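You operate a simulated robot arm through the tools that you are given. There is no shell and no other tool.

Carry out the task below with a simulated robot arm. There is one attempt and no reset: what you move stays moved.

Task
Put things in order on the seat bench. At the end: the grey abrasive pad from the seat bench stands where the beige pack stood; the blue spacer block from the seat bench stands where the grey abrasive pad stood; the beige pack from the seat bench stands on top of the blue handbook pouch; the yellow toothed stud from the seat bench is on the white polish tin; whatever was shut is shut again. Leave all else as you found it, and nothing knocked over.

The check looks at the end state, three seconds after you hand in, the way a careful person would. Anything else that was tipped, shoved, dropped, spilled or broken makes it a failure.

Robot
A 5-joint arm with a two-finger parallel gripper, fixed in place. Base frame: the origin is at the foot of the arm, x ahead of it, y to its left, z up; the work surface is at about z = 0. Units: mm, rad, N and s.
With the tool pointing down near the work surface it reaches from about 260 to 600 mm from the base axis. Its first joint turns from -1.152 to 1.152 rad. The tool tilts only in the upright plane through the base axis and itself; it spins freely about its own axis. Payload 1.57 kg.
Tool frame: the origin (TCP) lies between the finger pads and is the grasp point; the fingertips stand 30 mm ahead of it; z points along the fingers, y is the line along which they close. Largest opening 80 mm; finger width 17, thickness 12; the body of the gripper, 40 by 82 mm, starts 80 mm behind the TCP.
Orientation is that of the tool frame in the base frame, as [roll, pitch, yaw] about the fixed x, y, z axes, in that order (R = Rz(yaw) Ry(pitch) Rx(roll)). With the fingers straight down and closing along the base's y, the tool's x points along the base's -x, its y along +y and its z along -z.

Tools
- The arm moves only by the tool drive_tool. Its argument "increments" is a list of rows, each a list of 3 entries, a list of its own where there are three numbers: the shift along the base's x, y, z in mm, then the turn, a rotation vector about the base's x, y, z in rad, then the finger opening in mm, from 0 to 80. In form: [[[x, y, z], [rx, ry, rz], claw], ...]. A call has 1 to 20 rows; each row shifts and turns the commanded pose from where the row before left it. Each row takes 0.2 s and may step no farther than 50 mm and 0.15 rad from the row before; otherwise, or with a gripper value out of range, the whole call is refused. A pose out of reach is approached as far as the arm can. The call stops where the force on the tool passes 40 N (or 10 N more than at its start, if that is more) or the arm is blocked; 0.2 s more then pass. The fingers move at their own pace (about 153 mm/s each) and stop on an object; they squeeze with about 36 N. The grip force told is the motor's: it shows also when the fingers shut on nothing. Time passes only in rows, and 0.2 s behind the last, so rows that do not move let the fingers close. It gives the time, the measured TCP pose, the force on the tool (base axes), the opening and the grip force at its end, in the units of the frame above (readings bear some noise), with the torque about the TCP (base axes, N m) and any sound that the robot's microphone picked up, and new pictures: "pictures" is both (left out), scene, wrist or none.
- Cameras (640 x 400 px; columns grow to the right, rows downward): "scene" is fixed at [32.8, 389.5, 523.3]; the picture's right is [-0.82, -0.58, 0.00], its down [-0.33, 0.47, -0.82] and it looks along [0.47, -0.67, -0.58] (base axes); focal length 273 px, centre (320, 200). "wrist" rides on the gripper at [72, -7, -122] in the tool frame; the picture's right is [0.09, 1.00, 0.00], its down [-0.84, 0.08, -0.54] and it looks along [-0.54, 0.05, 0.84] (tool axes); focal length 238 px, centre (320, 200). There is no depth. A picture from a camera that has moved, and an enlarged one, comes with that camera's place and axes in the base frame and with its lens.
- inspect(camera, box): a new picture of the part [left, top, right, bottom] of that camera's present view, enlarged. It takes no simulated time.
- hand_in(): hands the job in; it is judged then, once.

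Places have to be worked out from the pictures, the camera data and where the tool is seen. Open the gripper and draw the arm clear of the work before you hand the job in, unless the task says otherwise.

The tools are called after "Emit:" by a JSON object that holds its "op" and its "data". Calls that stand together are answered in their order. drive_tool: Moves the arm, as the interface text tells. Its arguments: {"type":"object","properties":{"increments":{"type":"array","items":{"type":"array"}},"pictures":{"type":"string","enum":["both","scene","wrist","none"]}},"required":["increments"]} The other tools are called the same way: inspect (camera, box) takes an enlarged picture of a part of a camera's view; hand_in () hands the job in.

At the start:

```text
t: 0.0
ee_pos: [363.1, -73.4, 316.6]
orientation: [-3.141, 0.0, 3.141]
contact_force: [0.6, 0.0, -0.2]
moment: [0.03, 0.01, 0.05]
finger_gap: 79.9
finger_force: 0.1
```

scene: 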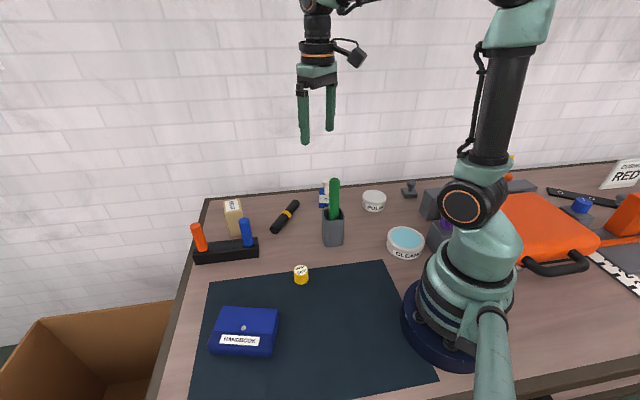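
wrist: 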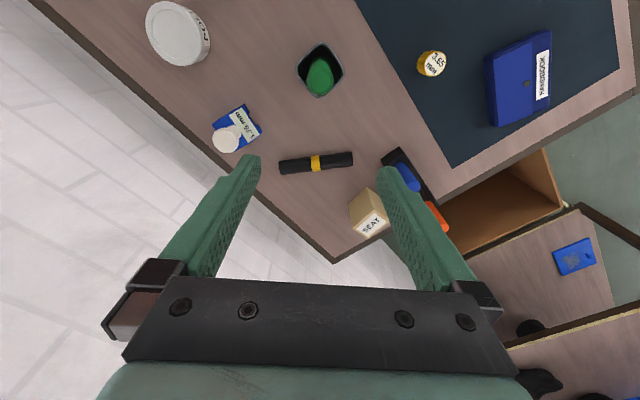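

I start by looking more closely at the scene: the pictures show a bench with a beige pack, a blue block near the back, a pot, tins, a pouch and more. I enlarge parts to identify each.

Emit:
{"op": "inspect", "data": {"camera": "scene", "box": [180, 160, 340, 260]}}

Emit:
{"op": "inspect", "data": {"camera": "scene", "box": [300, 160, 460, 260]}}

Emit:
{"op": "inspect", "data": {"camera": "scene", "box": [480, 140, 640, 300]}}

Emit:
{"op": "inspect", "data": {"camera": "scene", "box": [180, 240, 340, 400]}}

Emit:
{"op": "inspect", "data": {"camera": "wrist", "box": [120, 0, 380, 240]}}

Emit:
{"op": "inspect", "data": {"camera": "wrist", "box": [330, 0, 640, 240]}}

```text
4.00 times, centred on (260, 210) of scene
camera zoom: at [32.8, 389.5, 523.3], right [-0.82, -0.58, 0.0], down [-0.33, 0.47, -0.82], along [0.47, -0.67, -0.58], focal length 1092 px, centre (560, 160)
```

zoom: 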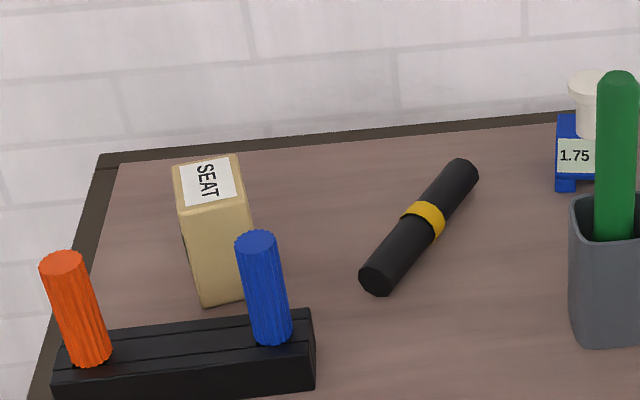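

```text
4.00 times, centred on (380, 210) of scene
camera zoom: at [32.8, 389.5, 523.3], right [-0.82, -0.58, 0.0], down [-0.33, 0.47, -0.82], along [0.47, -0.67, -0.58], focal length 1092 px, centre (80, 160)
```

zoom: 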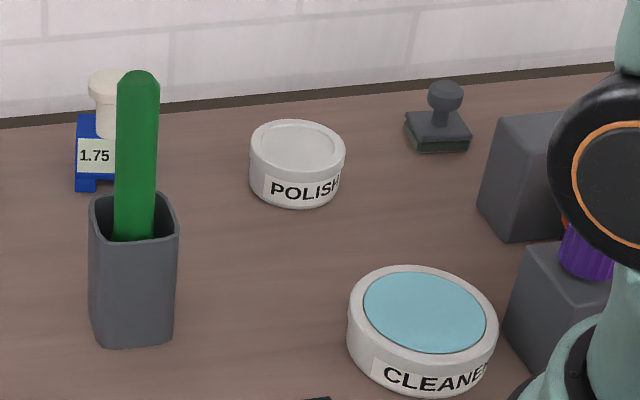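

```text
2.50 times, centred on (560, 220) of scene
camera zoom: at [32.8, 389.5, 523.3], right [-0.82, -0.58, 0.0], down [-0.33, 0.47, -0.82], along [0.47, -0.67, -0.58], focal length 683 px, centre (-280, 150)
```

zoom: 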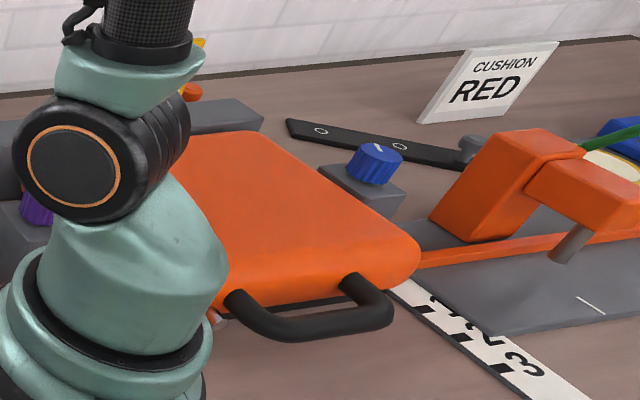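

```text
2.50 times, centred on (260, 320) of scene
camera zoom: at [32.8, 389.5, 523.3], right [-0.82, -0.58, 0.0], down [-0.33, 0.47, -0.82], along [0.47, -0.67, -0.58], focal length 683 px, centre (470, -100)
```

zoom: 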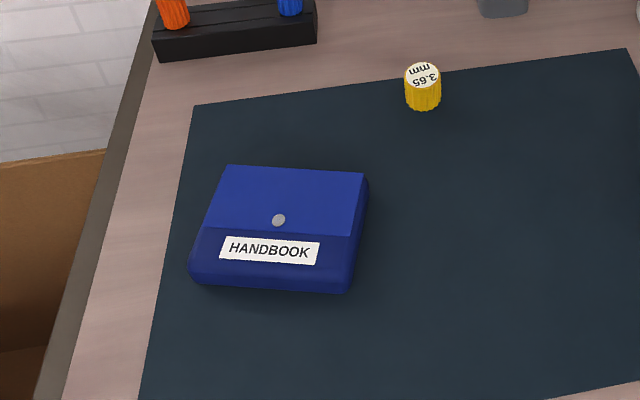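

```text
1.67 times, centred on (250, 120) of wrist
camera zoom: at [290.5, -79.9, 438.8], right [-0.09, 1.0, 0.0], down [0.84, 0.08, 0.54], along [0.54, 0.05, -0.84], focal length 397 px, centre (437, 333)
```

zoom: 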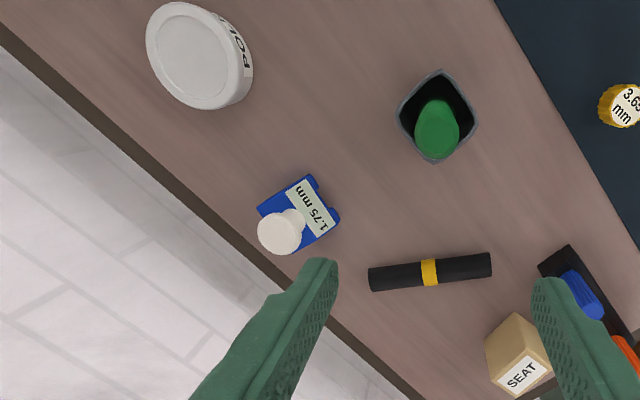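

```text
1.67 times, centred on (485, 120) of wrist
camera zoom: at [290.5, -79.9, 438.8], right [-0.09, 1.0, 0.0], down [0.84, 0.08, 0.54], along [0.54, 0.05, -0.84], focal length 397 px, centre (45, 333)
```

zoom: 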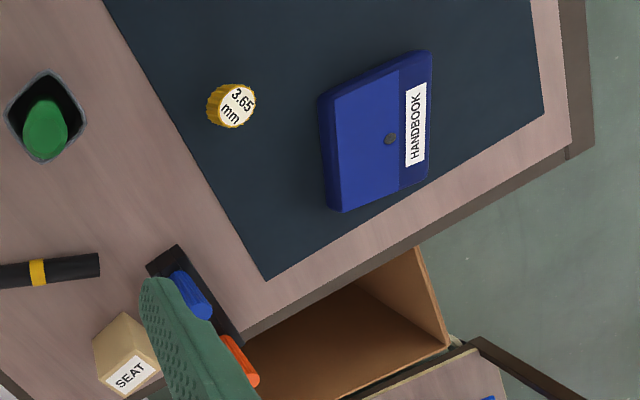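

The objects are all in view: pad with knob at about (226,-401), blue 1.75 mm block near (425,-210), polish tin near (293,-286), stud near (297,84), beige pack near (560,42), and a tall green rod in the pot near (317,-75). I move away from the tall rod to a spot above the stud for a closer look.

Emit:
{"op": "drive_tool", "data": {"increments": [[[-13, 31, 0], [0, 0, 0], 80], [[-13, 31, 0], [0, 0, 0], 80], [[-13, 32, -25], [0, 0, 0], 80], [[-13, 32, -35], [0, 0, 0], 80], [[-14, 31, -36], [0, 0, 0], 80], [[0, 0, 0], [0, 0, 0], 80]], "pictures": "both"}}

```text
t: 1.4
ee_pos: [297.8, 82.7, 220.4]
orientation: [-3.141, 0.001, 3.141]
contact_force: [0.2, -0.6, 0.2]
moment: [0.01, 0.0, 0.0]
finger_gap: 80.0
finger_force: 0.0
camera wrist: at [225.5, 76.3, 342.4], right [-0.09, 1.0, 0.0], down [0.84, 0.08, 0.54], along [0.54, 0.05, -0.84], focal length 238 px, centre (320, 200)
```

scene: 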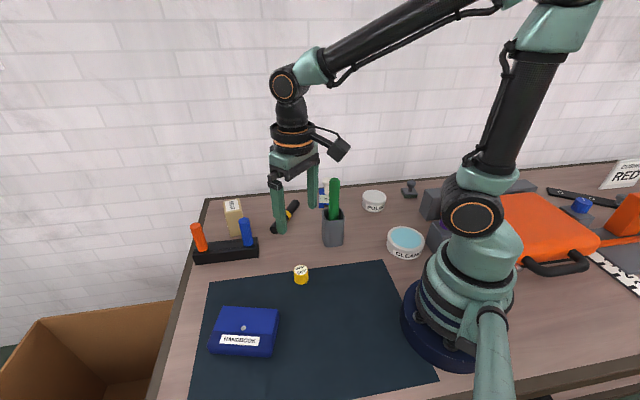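
wrist: 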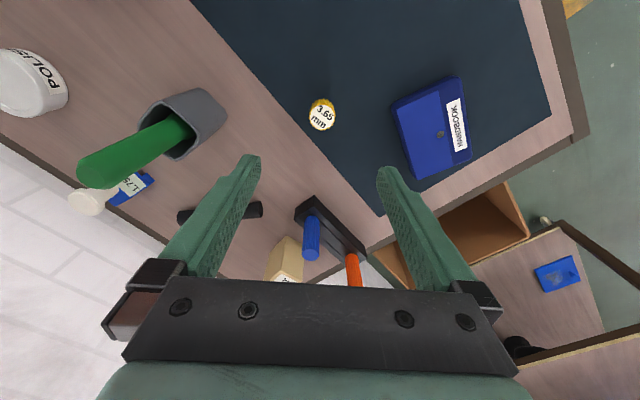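

The stud lies right under the tool at about (294,84). I enlarge the picture to see the stud, the pouch and the blue block better.

Emit:
{"op": "inspect", "data": {"camera": "wrist", "box": [270, 70, 380, 160]}}

Emit:
{"op": "inspect", "data": {"camera": "wrist", "box": [370, 60, 500, 200]}}

Emit:
{"op": "inspect", "data": {"camera": "scene", "box": [270, 240, 330, 300]}}

Emit:
{"op": "inspect", "data": {"camera": "wrist", "box": [60, 60, 280, 240]}}

```text
4.44 times, centred on (325, 115) of wrist
camera zoom: at [225.5, 76.3, 342.4], right [-0.09, 1.0, 0.0], down [0.84, 0.08, 0.54], along [0.54, 0.05, -0.84], focal length 1059 px, centre (298, 578)
```

zoom: 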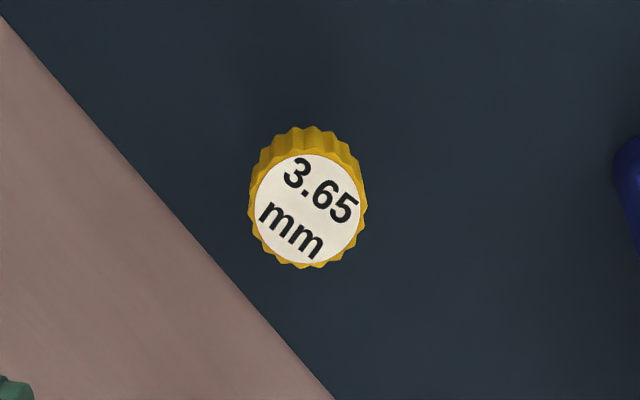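

```text
2.86 times, centred on (435, 130) of wrist
camera zoom: at [225.5, 76.3, 342.4], right [-0.09, 1.0, 0.0], down [0.84, 0.08, 0.54], along [0.54, 0.05, -0.84], focal length 681 px, centre (-9, 400)
```

zoom: 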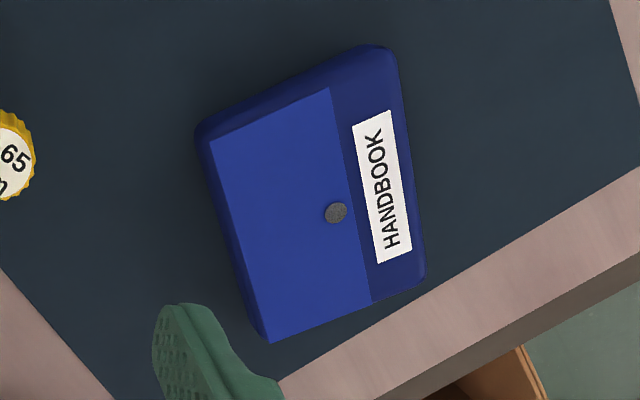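

```text
6.67 times, centred on (300, 270) of scene
camera zoom: at [32.7, 389.5, 523.3], right [-0.82, -0.58, 0.0], down [-0.33, 0.47, -0.82], along [0.47, -0.67, -0.58], focal length 1821 px, centre (453, -267)
```

zoom: 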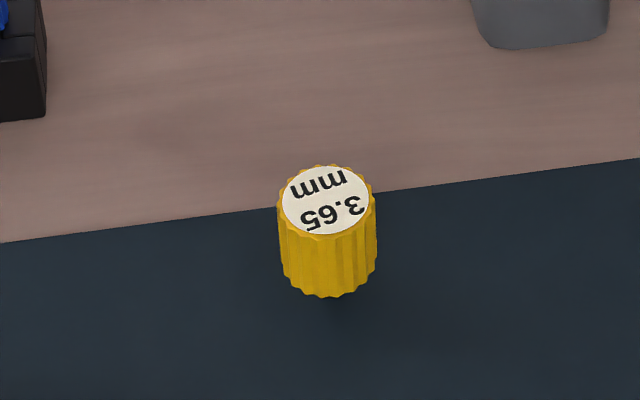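

```text
2.22 times, centred on (170, 150) of wrist
camera zoom: at [225.5, 76.3, 342.4], right [-0.09, 1.0, 0.0], down [0.84, 0.08, 0.54], along [0.54, 0.05, -0.84], focal length 530 px, centre (653, 311)
```

zoom: 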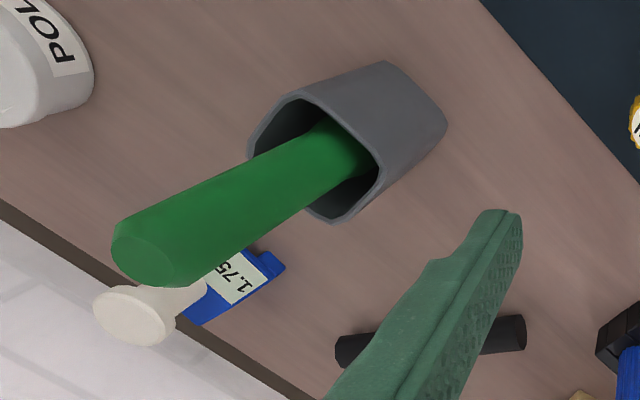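

The stud's height and place differ a little between the two cameras, so I check the scene camera's calibration against the known fingertip place.

Emit:
{"op": "inspect", "data": {"camera": "scene", "box": [255, 140, 345, 240]}}

Emit:
{"op": "inspect", "data": {"camera": "scene", "box": [180, 180, 280, 270]}}

Emit:
{"op": "inspect", "data": {"camera": "scene", "box": [340, 170, 440, 270]}}

```text
4.00 times, centred on (300, 190) of scene
camera zoom: at [32.7, 389.5, 523.3], right [-0.82, -0.58, 0.0], down [-0.33, 0.47, -0.82], along [0.47, -0.67, -0.58], focal length 1092 px, centre (400, 240)
```

zoom: 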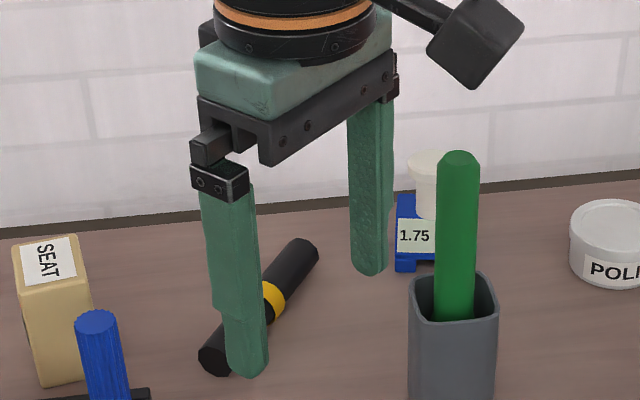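

```text
4.44 times, centred on (230, 225) of scene
camera zoom: at [32.7, 389.5, 523.3], right [-0.82, -0.58, 0.0], down [-0.33, 0.47, -0.82], along [0.47, -0.67, -0.58], focal length 1214 px, centre (720, 89)
```

zoom: 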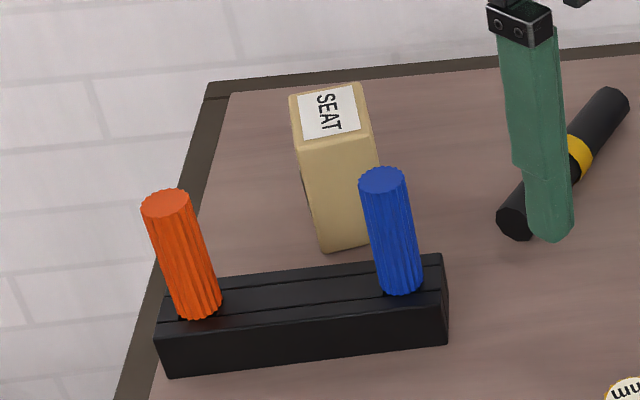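

```text
4.00 times, centred on (390, 220) of scene
camera zoom: at [32.7, 389.5, 523.3], right [-0.82, -0.58, 0.0], down [-0.33, 0.47, -0.82], along [0.47, -0.67, -0.58], focal length 1092 px, centre (40, 120)
```

zoom: 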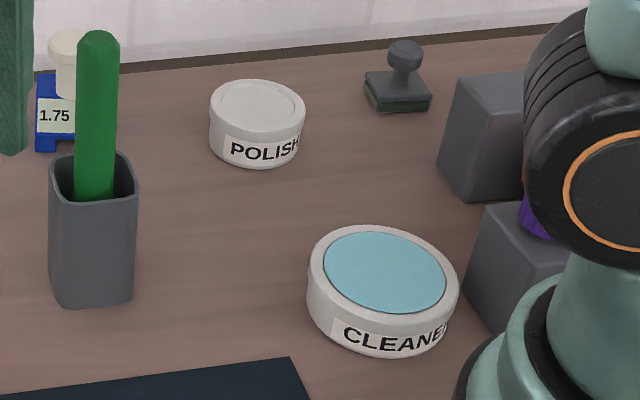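

The stud seems to sit about 20–25 mm above the mat; I enlarge around it to see if something dark is under it.

Emit:
{"op": "inspect", "data": {"camera": "scene", "box": [285, 258, 320, 293]}}

Emit:
{"op": "inspect", "data": {"camera": "wrist", "box": [300, 80, 345, 130]}}

```text
11.43 times, centred on (302, 276) of scene
camera zoom: at [32.7, 389.5, 523.3], right [-0.82, -0.58, 0.0], down [-0.33, 0.47, -0.82], along [0.47, -0.67, -0.58], focal length 3121 px, centre (520, -663)
```

zoom: 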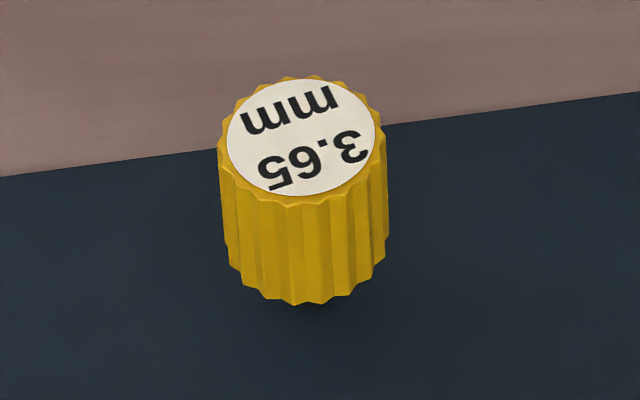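

```text
8.00 times, centred on (322, 105) of wrist
camera zoom: at [225.5, 76.3, 342.4], right [-0.09, 1.0, 0.0], down [0.84, 0.08, 0.54], along [0.54, 0.05, -0.84], focal length 1907 px, centre (300, 960)
```

zoom: 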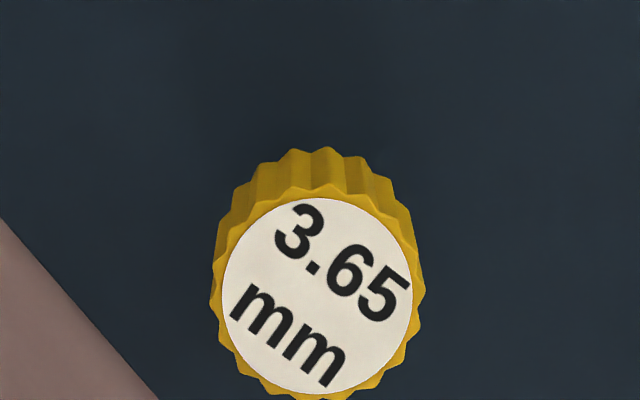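

The stud has a 32 mm toothed head, and the mat seems to be near z = 0 under it. I go down to z≈110, with the fingertips still above it, and look again.

Emit:
{"op": "drive_tool", "data": {"increments": [[[-1, 3, -30], [0, 0, 0], 80], [[0, 0, -40], [0, 0, 0], 80], [[0, 0, -40], [0, 0, 0], 80], [[0, 0, 0], [0, 0, 0], 80]], "pictures": "both"}}

Emit:
{"op": "inspect", "data": {"camera": "wrist", "box": [240, 80, 400, 200]}}

Emit:
{"op": "inspect", "data": {"camera": "scene", "box": [250, 200, 350, 300]}}

```text
t: 2.4
ee_pos: [296.1, 86.9, 110.0]
orientation: [3.14, 0.001, 3.14]
contact_force: [-0.4, -0.5, -0.1]
moment: [0.0, -0.02, 0.02]
finger_gap: 79.9
finger_force: 0.1
camera wrist: at [223.6, 80.6, 231.6], right [-0.09, 1.0, 0.0], down [0.84, 0.08, 0.54], along [0.54, 0.05, -0.84], focal length 238 px, centre (320, 200)
```

scene: 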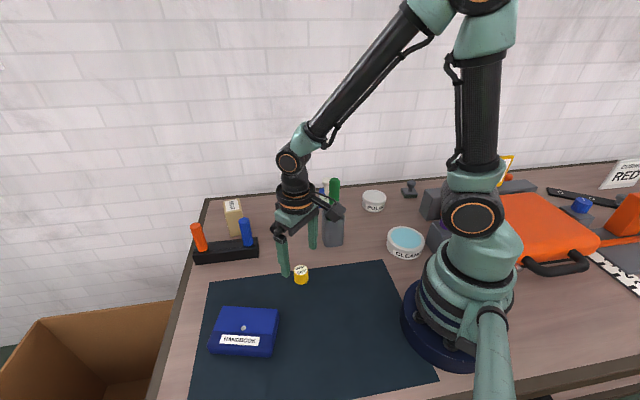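
wrist: 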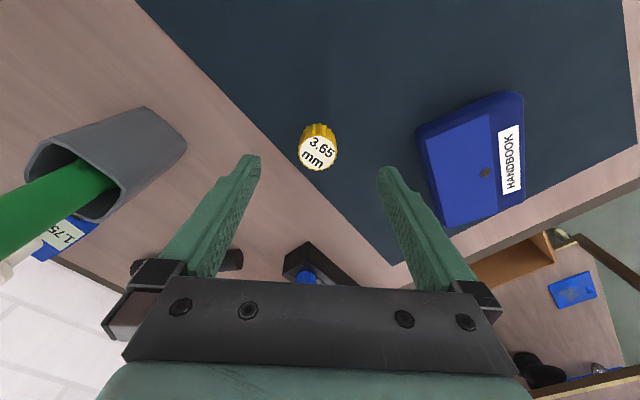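

```text
3.33 times, centred on (320, 140) of wrist
camera zoom: at [223.6, 80.6, 231.6], right [-0.09, 1.0, 0.0], down [0.84, 0.08, 0.54], along [0.54, 0.05, -0.84], focal length 794 px, centre (320, 400)
```

zoom: 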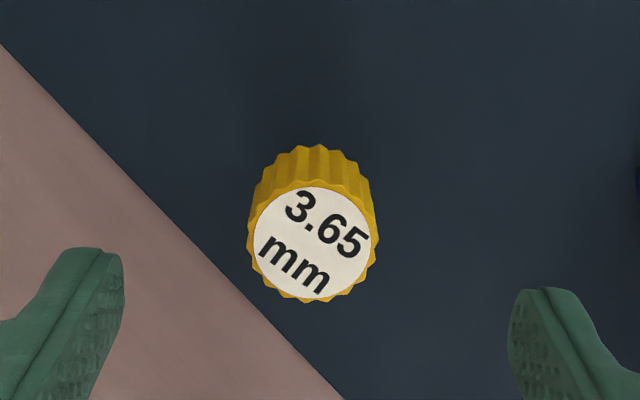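

```text
4.00 times, centred on (300, 250) of scene
camera zoom: at [32.8, 389.5, 523.3], right [-0.82, -0.58, 0.0], down [-0.33, 0.47, -0.82], along [0.47, -0.67, -0.58], focal length 1092 px, centre (400, 0)
```

zoom: 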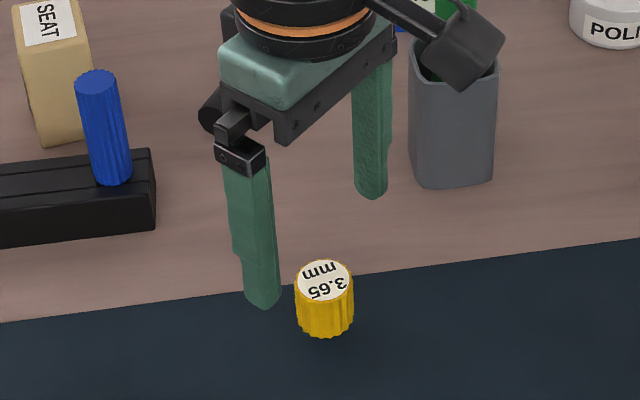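

Triangulating from the two heights puts the stud's top at z≈48 and its centre at (296,85), so the head probably sits on a narrower foot. I centre over it and go down to z≈37 with the fingers open.

Emit:
{"op": "drive_tool", "data": {"increments": [[[0, -1.7, -25], [0, 0, 0], 80], [[0, 0, -25], [0, 0, 0], 80], [[0, 0, -15], [0, 0, 0], 80], [[0, 0, -8], [0, 0, 0], 80], [[0, 0, 0], [0, 0, 0], 80]], "pictures": "both"}}

Emit:
{"op": "inspect", "data": {"camera": "wrist", "box": [240, 100, 400, 220]}}

Emit:
{"op": "inspect", "data": {"camera": "scene", "box": [250, 220, 350, 320]}}

```text
t: 3.6
ee_pos: [296.2, 84.1, 37.3]
orientation: [3.14, -0.001, 3.142]
contact_force: [0.4, 0.0, -0.6]
moment: [0.0, 0.01, -0.02]
finger_gap: 80.2
finger_force: 0.0
camera wrist: at [223.1, 78.3, 159.1], right [-0.09, 1.0, 0.0], down [0.84, 0.08, 0.54], along [0.54, 0.05, -0.84], focal length 238 px, centre (320, 200)
```

scene: 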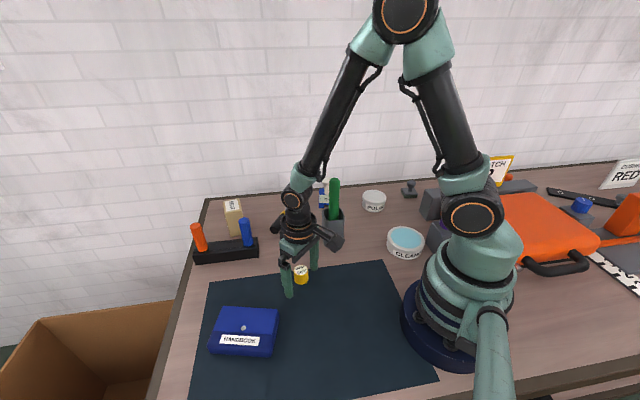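
wrist: 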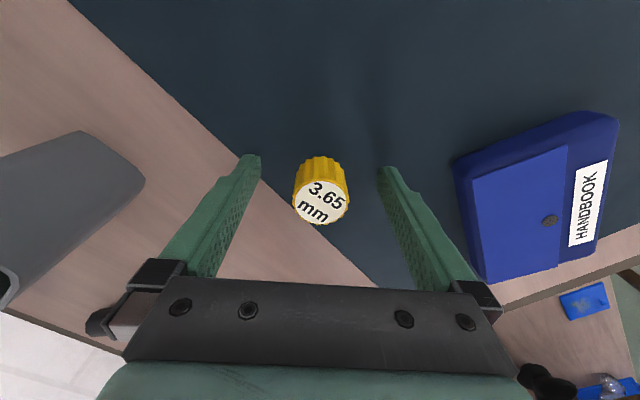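

```text
3.33 times, centred on (320, 160) of wrist
camera zoom: at [223.1, 78.3, 159.1], right [-0.09, 1.0, 0.0], down [0.84, 0.08, 0.54], along [0.54, 0.05, -0.84], focal length 794 px, centre (320, 333)
```

zoom: 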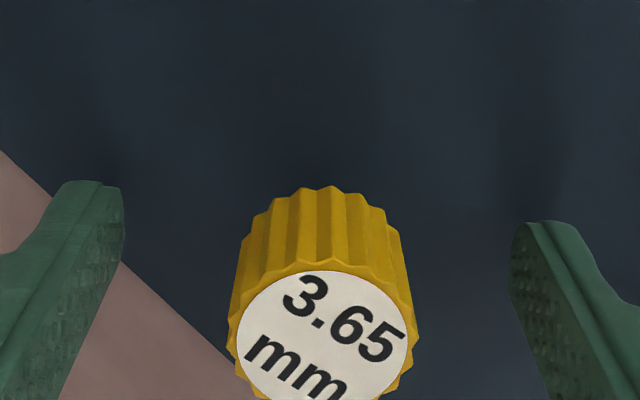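

```text
4.00 times, centred on (300, 270) of scene
camera zoom: at [32.8, 389.5, 523.3], right [-0.82, -0.58, 0.0], down [-0.33, 0.47, -0.82], along [0.47, -0.67, -0.58], focal length 1092 px, centre (400, -80)
```

zoom: 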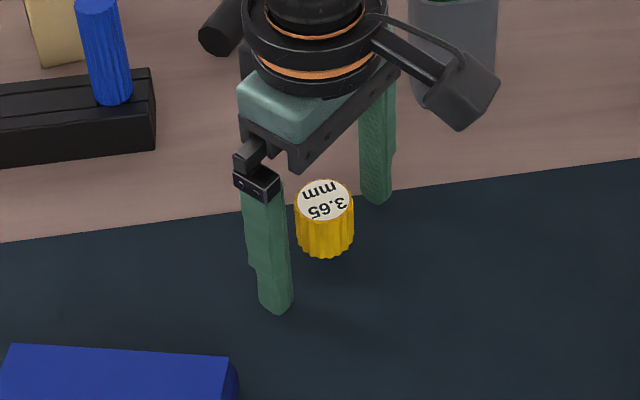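

The fingers straddle the stud centrally, with the toothed head at about z = 23 to 48. I close on it.

Emit:
{"op": "drive_tool", "data": {"increments": [[[0, 1, 0], [0, 0, 0], 50], [[0, 0, 0], [0, 0, 0], 20], [[0, 0, 0], [0, 0, 0], 20], [[0, 0, 0], [0, 0, 0], 20]], "pictures": "both"}}

Emit:
{"op": "inspect", "data": {"camera": "wrist", "box": [240, 100, 400, 220]}}

```text
t: 4.6
ee_pos: [295.0, 85.7, 37.2]
orientation: [-3.141, -0.001, 3.14]
contact_force: [0.2, -0.5, 0.4]
moment: [0.02, 0.0, -0.01]
finger_gap: 31.5
finger_force: 36.2
camera wrist: at [222.7, 79.0, 159.5], right [-0.09, 1.0, 0.0], down [0.84, 0.08, 0.54], along [0.54, 0.05, -0.84], focal length 238 px, centre (320, 200)
```

scene: 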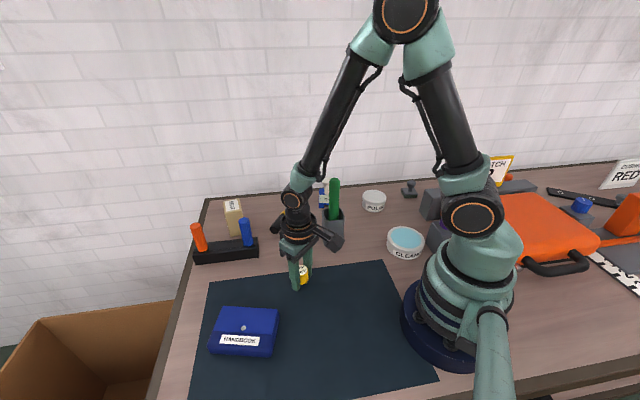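
wrist: 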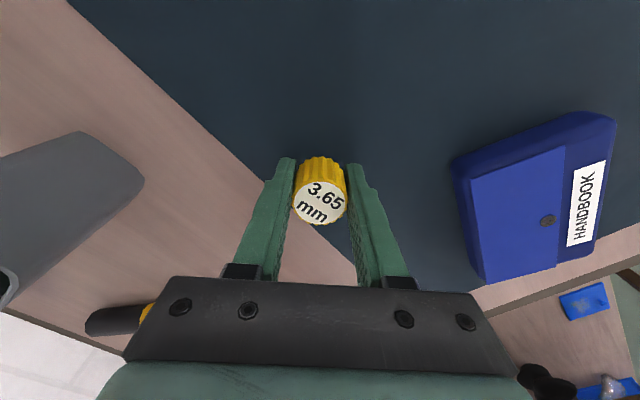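

```text
3.33 times, centred on (320, 160) of wrist
camera zoom: at [222.7, 79.0, 159.5], right [-0.09, 1.0, 0.0], down [0.84, 0.08, 0.54], along [0.54, 0.05, -0.84], focal length 794 px, centre (320, 333)
```

zoom: 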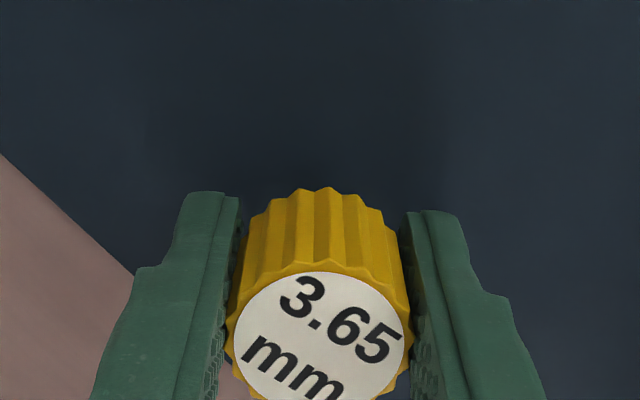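

The stud is held (31.5 mm gap, 36 N). I lift straight up and check what is under it.

Emit:
{"op": "drive_tool", "data": {"increments": [[[0, 0, 10], [0, 0, 0], 20], [[0, 0, 30], [0, 0, 0], 20], [[0, 0, 40], [0, 0, 0], 20], [[0, 0, 45], [0, 0, 0], 20], [[0, 0, 45], [0, 0, 0], 20], [[0, 0, 0], [0, 0, 0], 20]], "pictures": "both"}}

Emit:
{"op": "inspect", "data": {"camera": "scene", "box": [260, 170, 340, 300]}}

Emit:
{"op": "inspect", "data": {"camera": "wrist", "box": [240, 100, 400, 220]}}

```text
t: 6.0
ee_pos: [293.5, 84.5, 209.5]
orientation: [-3.141, 0.002, -3.141]
contact_force: [0.4, 0.4, 0.0]
moment: [-0.01, 0.01, 0.01]
finger_gap: 31.6
finger_force: 36.1
camera wrist: at [221.9, 78.2, 331.3], right [-0.09, 1.0, 0.0], down [0.84, 0.08, 0.54], along [0.54, 0.05, -0.84], focal length 238 px, centre (320, 200)
```

scene: 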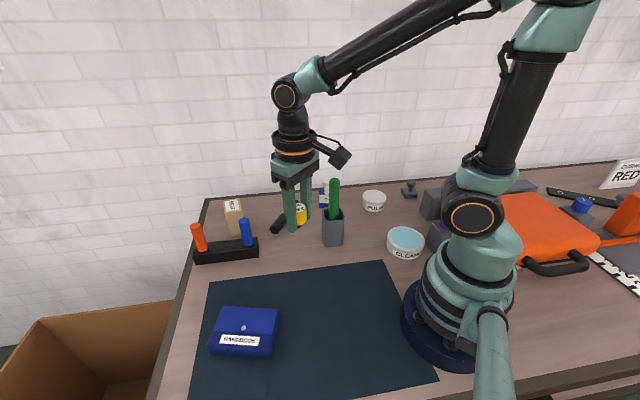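
wrist: 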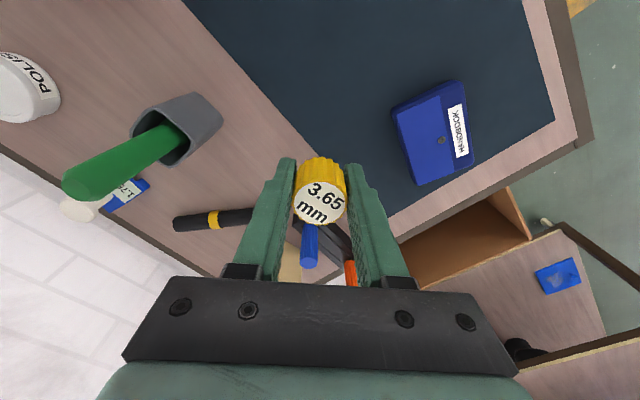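

```text
3.08 times, centred on (300, 235) of scene
camera zoom: at [32.7, 389.5, 523.3], right [-0.82, -0.58, 0.0], down [-0.33, 0.47, -0.82], along [0.47, -0.67, -0.58], focal length 840 px, centre (382, 92)
```

zoom: 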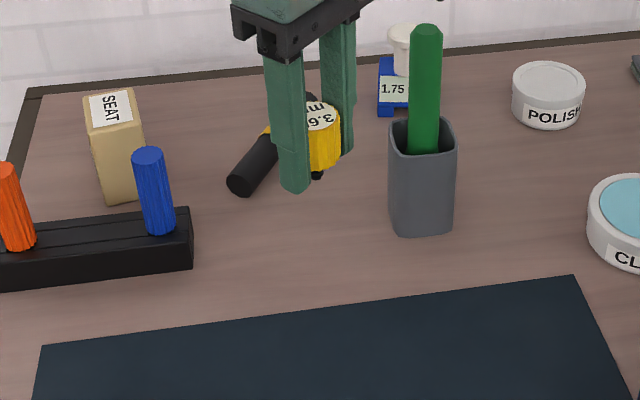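

```text
3.33 times, centred on (320, 160) of wrist
camera zoom: at [221.9, 78.2, 331.3], right [-0.09, 1.0, 0.0], down [0.84, 0.08, 0.54], along [0.54, 0.05, -0.84], focal length 794 px, centre (320, 333)
```

zoom: 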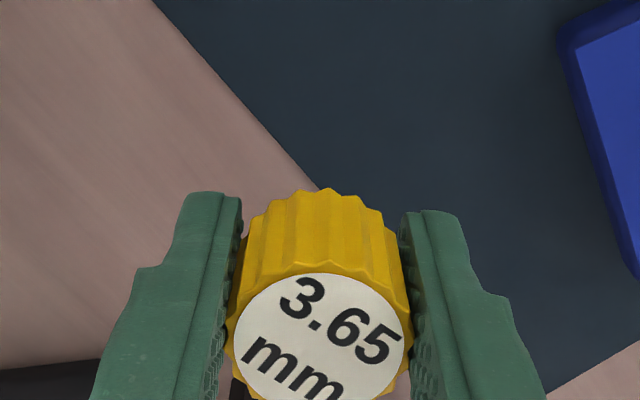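

Something black shows just under the yellow head; I enlarge to see whether it is a stem.

Emit:
{"op": "inspect", "data": {"camera": "scene", "box": [280, 195, 320, 240]}}

Emit:
{"op": "inspect", "data": {"camera": "scene", "box": [470, 140, 560, 200]}}

```text
8.89 times, centred on (300, 218) of scene
camera zoom: at [32.7, 389.5, 523.3], right [-0.82, -0.58, 0.0], down [-0.33, 0.47, -0.82], along [0.47, -0.67, -0.58], focal length 2427 px, centre (498, 44)
```

zoom: 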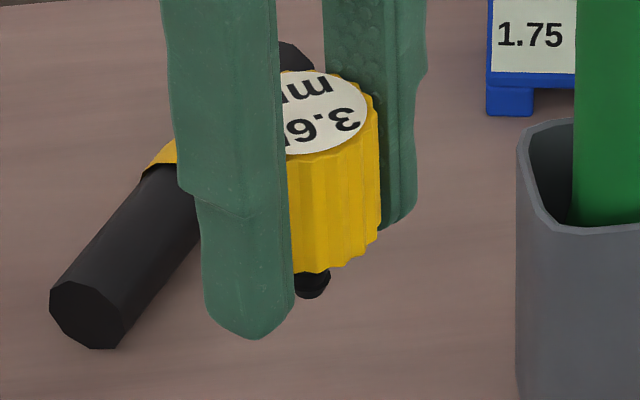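

```text
6.67 times, centred on (515, 170) of scene
camera zoom: at [32.7, 389.5, 523.3], right [-0.82, -0.58, 0.0], down [-0.33, 0.47, -0.82], along [0.47, -0.67, -0.58], focal length 1821 px, centre (-980, 400)
```

zoom: 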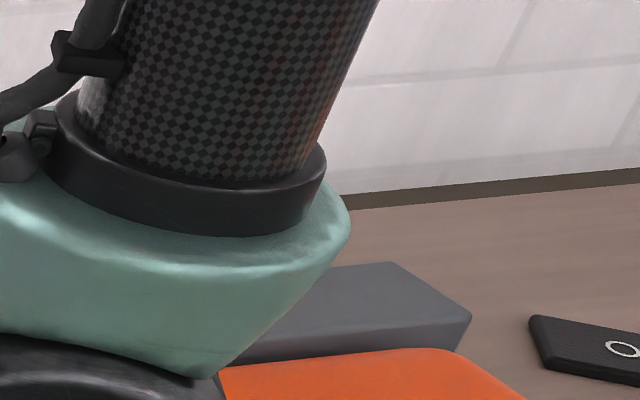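

The stud has a narrow black stem whose foot is about 35 mm below the TCP, so it stood upright on that stem. I raise it well above the green rod and carry it over to the polish tin to look.

Emit:
{"op": "drive_tool", "data": {"increments": [[[0, 0, 40], [0, 0, 0], 20], [[0, 0, 40], [0, 0, 0], 20], [[10, -20, 35], [0, 0, 0], 20], [[15, -40, 0], [0, 0, 0], 20], [[10, -45, 0], [0, 0, 0], 20], [[5, -45, 0], [0, 0, 0], 20], [[0, -45, 0], [0, 0, 0], 20], [[-5, -45, 0], [0, 0, 0], 20], [[-10, -45, 0], [0, 0, 0], 20], [[-10, -45, 0], [0, 0, 0], 20], [[-12, -40, 0], [0, 0, 0], 20], [[0, 0, 0], [0, 0, 0], 20], [[0, 0, 0], [0, 0, 0], 20]], "pictures": "both"}}

```text
t: 8.8
ee_pos: [299.2, -284.8, 320.6]
orientation: [-3.141, 0.001, 3.141]
contact_force: [-0.8, -0.1, 0.7]
moment: [-0.02, 0.0, -0.01]
finger_gap: 31.5
finger_force: 36.0
camera wrist: at [226.8, -290.6, 442.8], right [-0.09, 1.0, 0.0], down [0.84, 0.08, 0.54], along [0.54, 0.05, -0.84], focal length 238 px, centre (320, 200)
```

scene: 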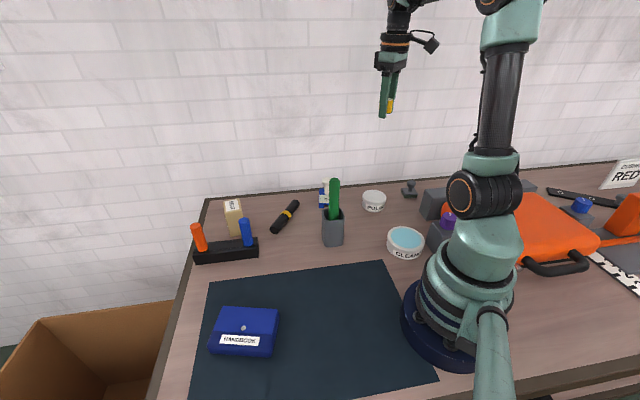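
wrist: 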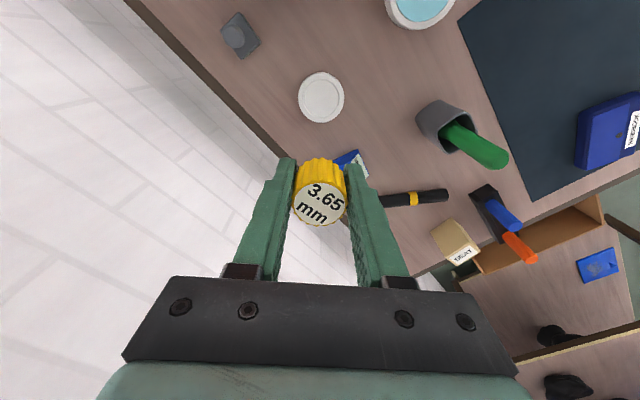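

The tin and the pad are both in clear view from above; I enlarge both to fix their places.

Emit:
{"op": "inspect", "data": {"camera": "wrist", "box": [290, 60, 355, 130]}}

Emit:
{"op": "inspect", "data": {"camera": "wrist", "box": [200, 0, 280, 70]}}

Emit:
{"op": "inspect", "data": {"camera": "scene", "box": [350, 175, 430, 225]}}

Emit:
{"op": "inspect", "data": {"camera": "wrist", "box": [400, 170, 560, 290]}}

```text
5.71 times, centred on (322, 95) of wrist
camera zoom: at [226.8, -290.6, 442.8], right [-0.09, 1.0, 0.0], down [0.84, 0.08, 0.54], along [0.54, 0.05, -0.84], focal length 1362 px, centre (306, 800)
```

zoom: 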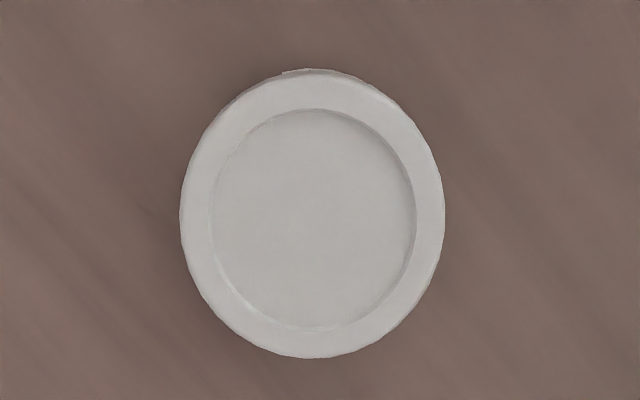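

```text
5.71 times, centred on (240, 35) of wrist
camera zoom: at [226.8, -290.6, 442.8], right [-0.09, 1.0, 0.0], down [0.84, 0.08, 0.54], along [0.54, 0.05, -0.84], focal length 1362 px, centre (777, 1143)
```

zoom: 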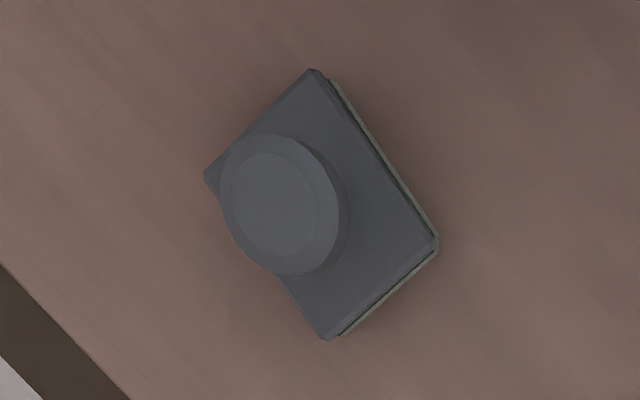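

```text
8.00 times, centred on (390, 200) of scene
camera zoom: at [32.8, 389.5, 523.3], right [-0.82, -0.58, 0.0], down [-0.33, 0.47, -0.82], along [0.47, -0.67, -0.58], focal length 2185 px, centre (-240, 200)
```

zoom: 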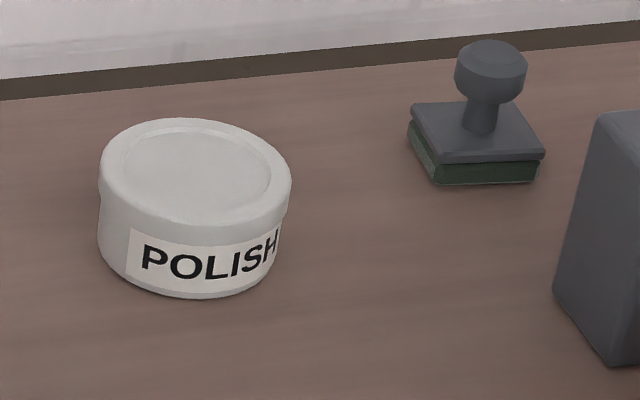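

```text
3.33 times, centred on (480, 230) of wrist
camera zoom: at [226.8, -290.6, 442.8], right [-0.09, 1.0, 0.0], down [0.84, 0.08, 0.54], along [0.54, 0.05, -0.84], focal length 794 px, centre (-213, 100)
```

zoom: 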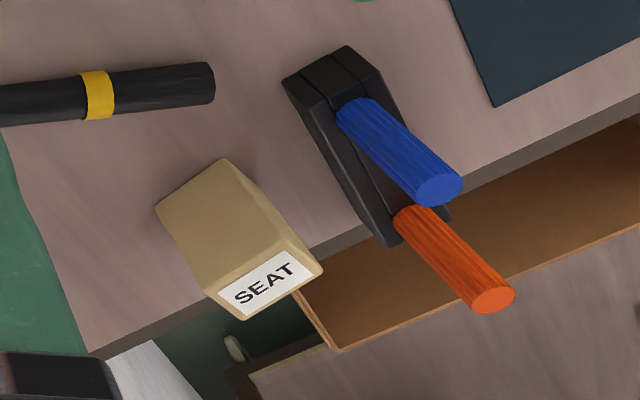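

The tin's centre comes out at about (294,-283) with its top at z≈40, slightly recessed. I centre over it and go down to z≈110.

Emit:
{"op": "drive_tool", "data": {"increments": [[[-5.5, 1.6, -30], [0, 0, 0], 20], [[0, 0, -45], [0, 0, 0], 20], [[0, 0, -45], [0, 0, 0], 20], [[0, 0, -45], [0, 0, 0], 20], [[0, 0, -45], [0, 0, 0], 20], [[0, 0, 0], [0, 0, 0], 20], [[0, 0, 0], [0, 0, 0], 20]], "pictures": "both"}}

Emit:
{"op": "inspect", "data": {"camera": "wrist", "box": [260, 70, 380, 170]}}

Emit:
{"op": "inspect", "data": {"camera": "scene", "box": [340, 140, 420, 220]}}

```text
t: 10.4
ee_pos: [295.5, -279.9, 113.4]
orientation: [-3.141, -0.001, 3.141]
contact_force: [-0.3, -0.1, -0.1]
moment: [-0.02, 0.01, -0.01]
finger_gap: 31.5
finger_force: 35.8
camera wrist: at [222.3, -286.6, 234.7], right [-0.09, 1.0, 0.0], down [0.84, 0.08, 0.54], along [0.54, 0.05, -0.84], focal length 238 px, centre (320, 200)
```

scene: 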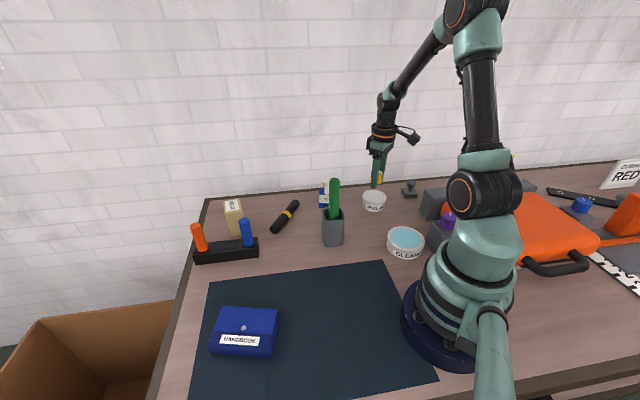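
wrist: 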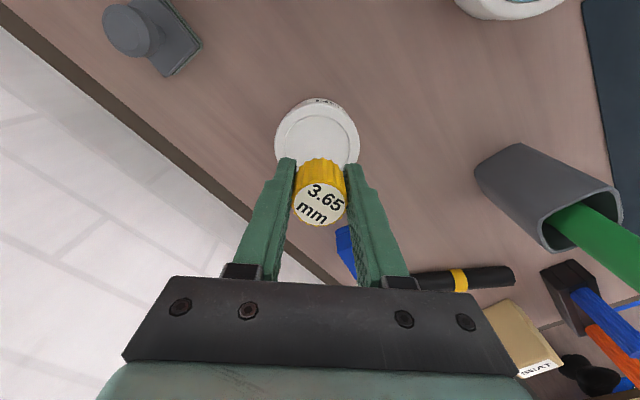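

```text
4.00 times, centred on (320, 120) of wrist
camera zoom: at [222.3, -286.6, 234.7], right [-0.09, 1.0, 0.0], down [0.84, 0.08, 0.54], along [0.54, 0.05, -0.84], focal length 953 px, centre (320, 520)
```

zoom: 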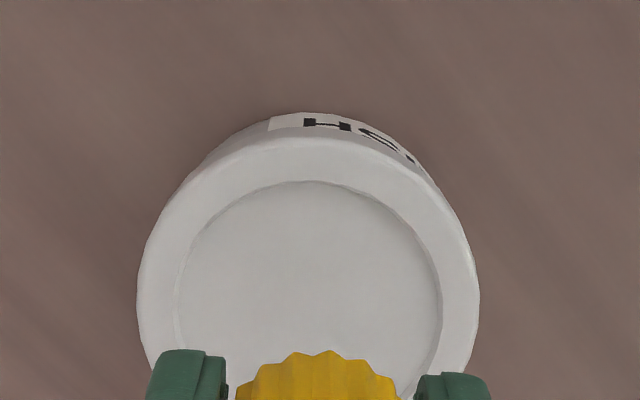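

```text
5.00 times, centred on (380, 180) of scene
camera zoom: at [32.8, 389.5, 523.3], right [-0.82, -0.58, 0.0], down [-0.33, 0.47, -0.82], along [0.47, -0.67, -0.58], focal length 1365 px, centre (20, 300)
```

zoom: 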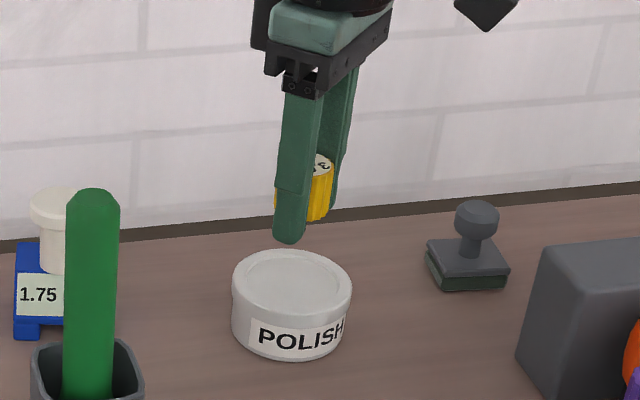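

The tool is about 3 mm to one side of the tin's centre (294.3,-283.1). I correct this and descend to z≈83, with the stem foot still some mm above the lid.

Emit:
{"op": "drive_tool", "data": {"increments": [[[-0.7, -3, -15], [0, 0, 0], 20], [[0, 0, -10], [0, 0, 0], 20], [[0, 0, -4], [0, 0, 0], 20], [[0, 0, 0], [0, 0, 0], 20], [[0, 0, 0], [0, 0, 0], 20]], "pictures": "both"}}

Emit:
{"op": "inspect", "data": {"camera": "scene", "box": [345, 170, 405, 220]}}

Emit:
{"op": "inspect", "data": {"camera": "wrist", "box": [260, 90, 380, 190]}}

```text
t: 11.6
ee_pos: [291.9, -285.1, 83.3]
orientation: [-3.142, 0.001, -3.141]
contact_force: [0.0, 0.3, -0.5]
moment: [0.0, 0.02, -0.05]
finger_gap: 31.6
finger_force: 35.7
camera wrist: at [220.6, -291.0, 205.6], right [-0.09, 1.0, 0.0], down [0.84, 0.08, 0.54], along [0.54, 0.05, -0.84], focal length 238 px, centre (320, 200)
```

scene: 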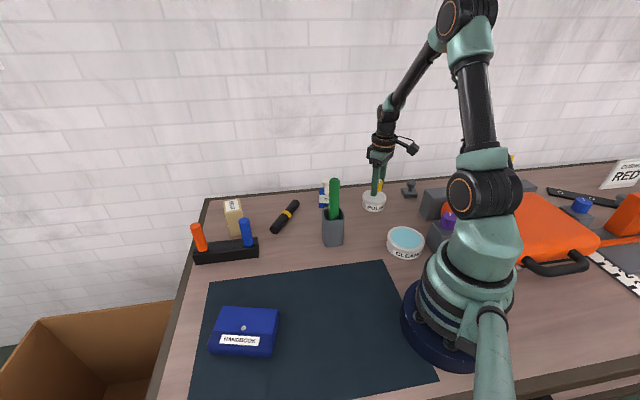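
wrist: 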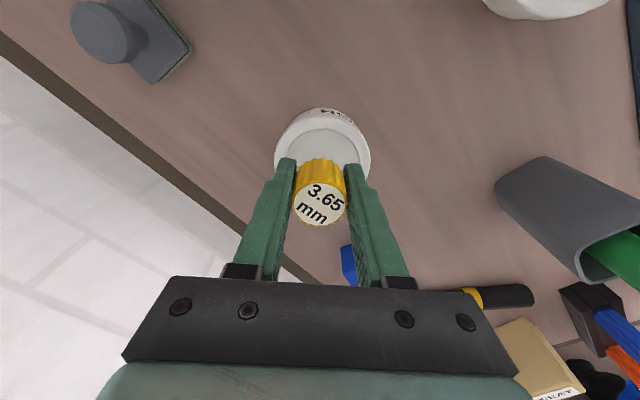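

```text
8.00 times, centred on (375, 195) of scene
camera zoom: at [32.8, 389.5, 523.3], right [-0.82, -0.58, 0.0], down [-0.33, 0.47, -0.82], along [0.47, -0.67, -0.58], focal length 2185 px, centre (-120, 240)
```

zoom: 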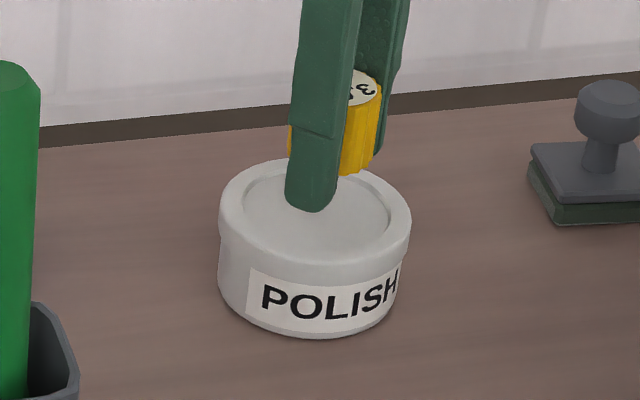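

```text
4.00 times, centred on (320, 140) of wrist
camera zoom: at [220.6, -291.0, 205.6], right [-0.09, 1.0, 0.0], down [0.84, 0.08, 0.54], along [0.54, 0.05, -0.84], focal length 953 px, centre (320, 440)
```

zoom: 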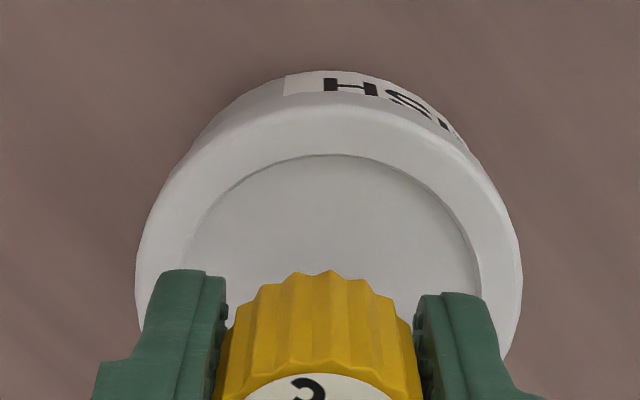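

The tool is about 1 mm off in y and 2–3 mm off in x from the tin's centre. I correct this and lower gently in small steps while watching the force.

Emit:
{"op": "drive_tool", "data": {"increments": [[[2.5, 1.2, 0], [0, 0, 0], 20], [[0, 0, -2], [0, 0, 0], 20], [[0, 0, -1.5], [0, 0, 0], 20], [[0, 0, -1], [0, 0, 0], 20], [[0, 0, 0], [0, 0, 0], 20]], "pictures": "none"}}

Emit:
{"op": "inspect", "data": {"camera": "scene", "box": [355, 175, 395, 215]}}

```text
t: 12.8
ee_pos: [295.1, -282.9, 79.6]
orientation: [-3.14, 0.001, -3.14]
contact_force: [0.0, 0.2, -0.4]
moment: [0.01, -0.01, 0.02]
finger_gap: 31.5
finger_force: 36.4
```

```text
10.00 times, centred on (375, 195) of scene
camera zoom: at [32.8, 389.5, 523.3], right [-0.82, -0.58, 0.0], down [-0.33, 0.47, -0.82], along [0.47, -0.67, -0.58], focal length 2731 px, centre (-230, 250)
```

zoom: 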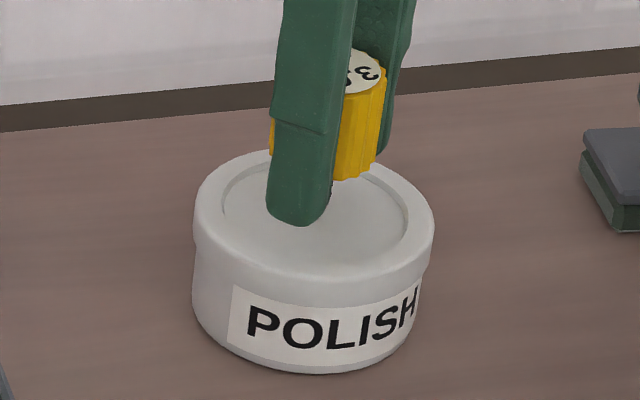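

No contact yet at z≈79.5 and the tool is centred. I continue down in 1 mm steps.

Emit:
{"op": "drive_tool", "data": {"increments": [[[0, 0, -1], [0, 0, 0], 20], [[0, 0, -1], [0, 0, 0], 20], [[0, 0, 0], [0, 0, 0], 20]], "pictures": "none"}}

```text
t: 13.6
ee_pos: [295.5, -285.3, 76.9]
orientation: [-3.141, 0.0, 3.141]
contact_force: [-1.2, 2.2, 9.8]
moment: [0.08, 0.03, 0.01]
finger_gap: 31.2
finger_force: 35.8
```

The stem has touched the lid (9.8 N up at z≈77). I ease off half a millimetre and open the fingers gently.

Emit:
{"op": "drive_tool", "data": {"increments": [[[0, 0, 0.5], [0, 0, 0], 20], [[0, 0, 0], [0, 0, 0], 20], [[0, 0, 0], [0, 0, 0], 36], [[0, 0, 0], [0, 0, 0], 44], [[0, 0, 0], [0, 0, 0], 60]], "pictures": "both"}}

Emit:
{"op": "inspect", "data": {"camera": "scene", "box": [355, 175, 395, 215]}}

Emit:
{"op": "inspect", "data": {"camera": "wrist", "box": [260, 100, 380, 220]}}

```text
t: 14.8
ee_pos: [294.9, -284.8, 78.6]
orientation: [-3.141, 0.0, 3.14]
contact_force: [0.5, 0.3, -0.4]
moment: [-0.04, -0.03, 0.02]
finger_gap: 60.0
finger_force: 0.1
camera wrist: at [222.7, -290.6, 199.5], right [-0.09, 1.0, 0.0], down [0.84, 0.08, 0.54], along [0.54, 0.05, -0.84], focal length 238 px, centre (320, 200)
```

scene: 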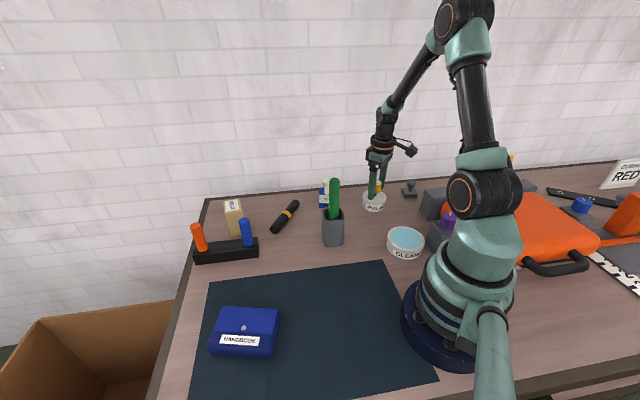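
wrist: 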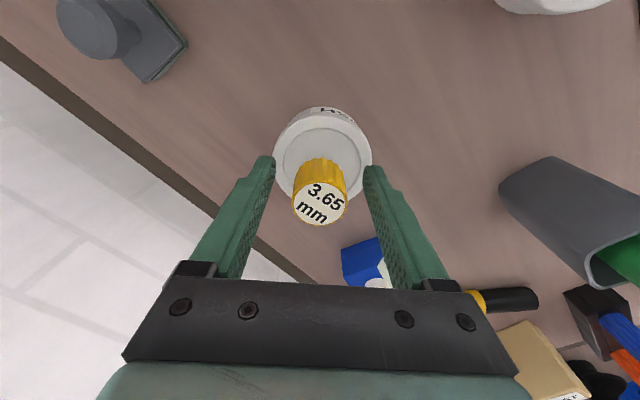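

```text
10.00 times, centred on (375, 195) of scene
camera zoom: at [32.8, 389.5, 523.3], right [-0.82, -0.58, 0.0], down [-0.33, 0.47, -0.82], along [0.47, -0.67, -0.58], focal length 2731 px, centre (-230, 250)
```

zoom: 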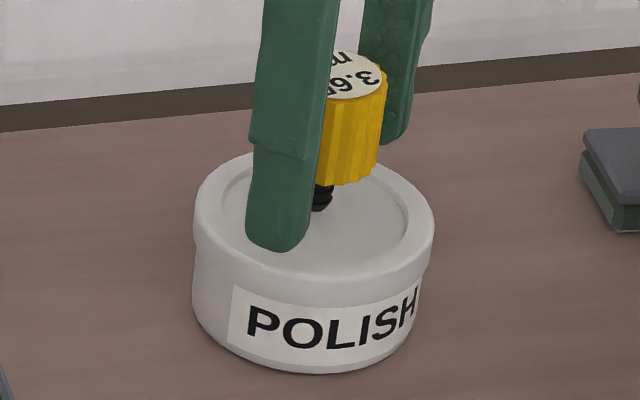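

```text
3.33 times, centred on (320, 160) of wrist
camera zoom: at [222.7, -290.6, 199.5], right [-0.09, 1.0, 0.0], down [0.84, 0.08, 0.54], along [0.54, 0.05, -0.84], focal length 794 px, centre (320, 333)
```

zoom: 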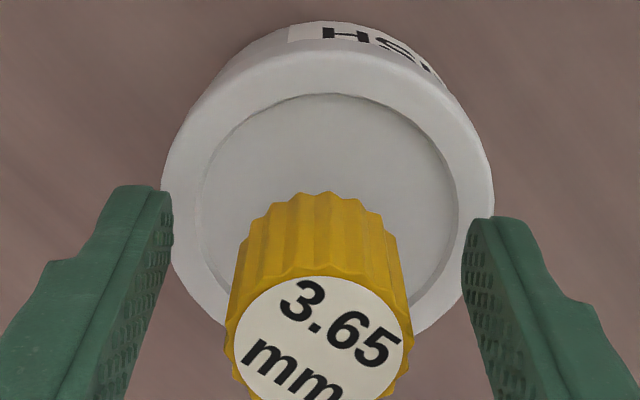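

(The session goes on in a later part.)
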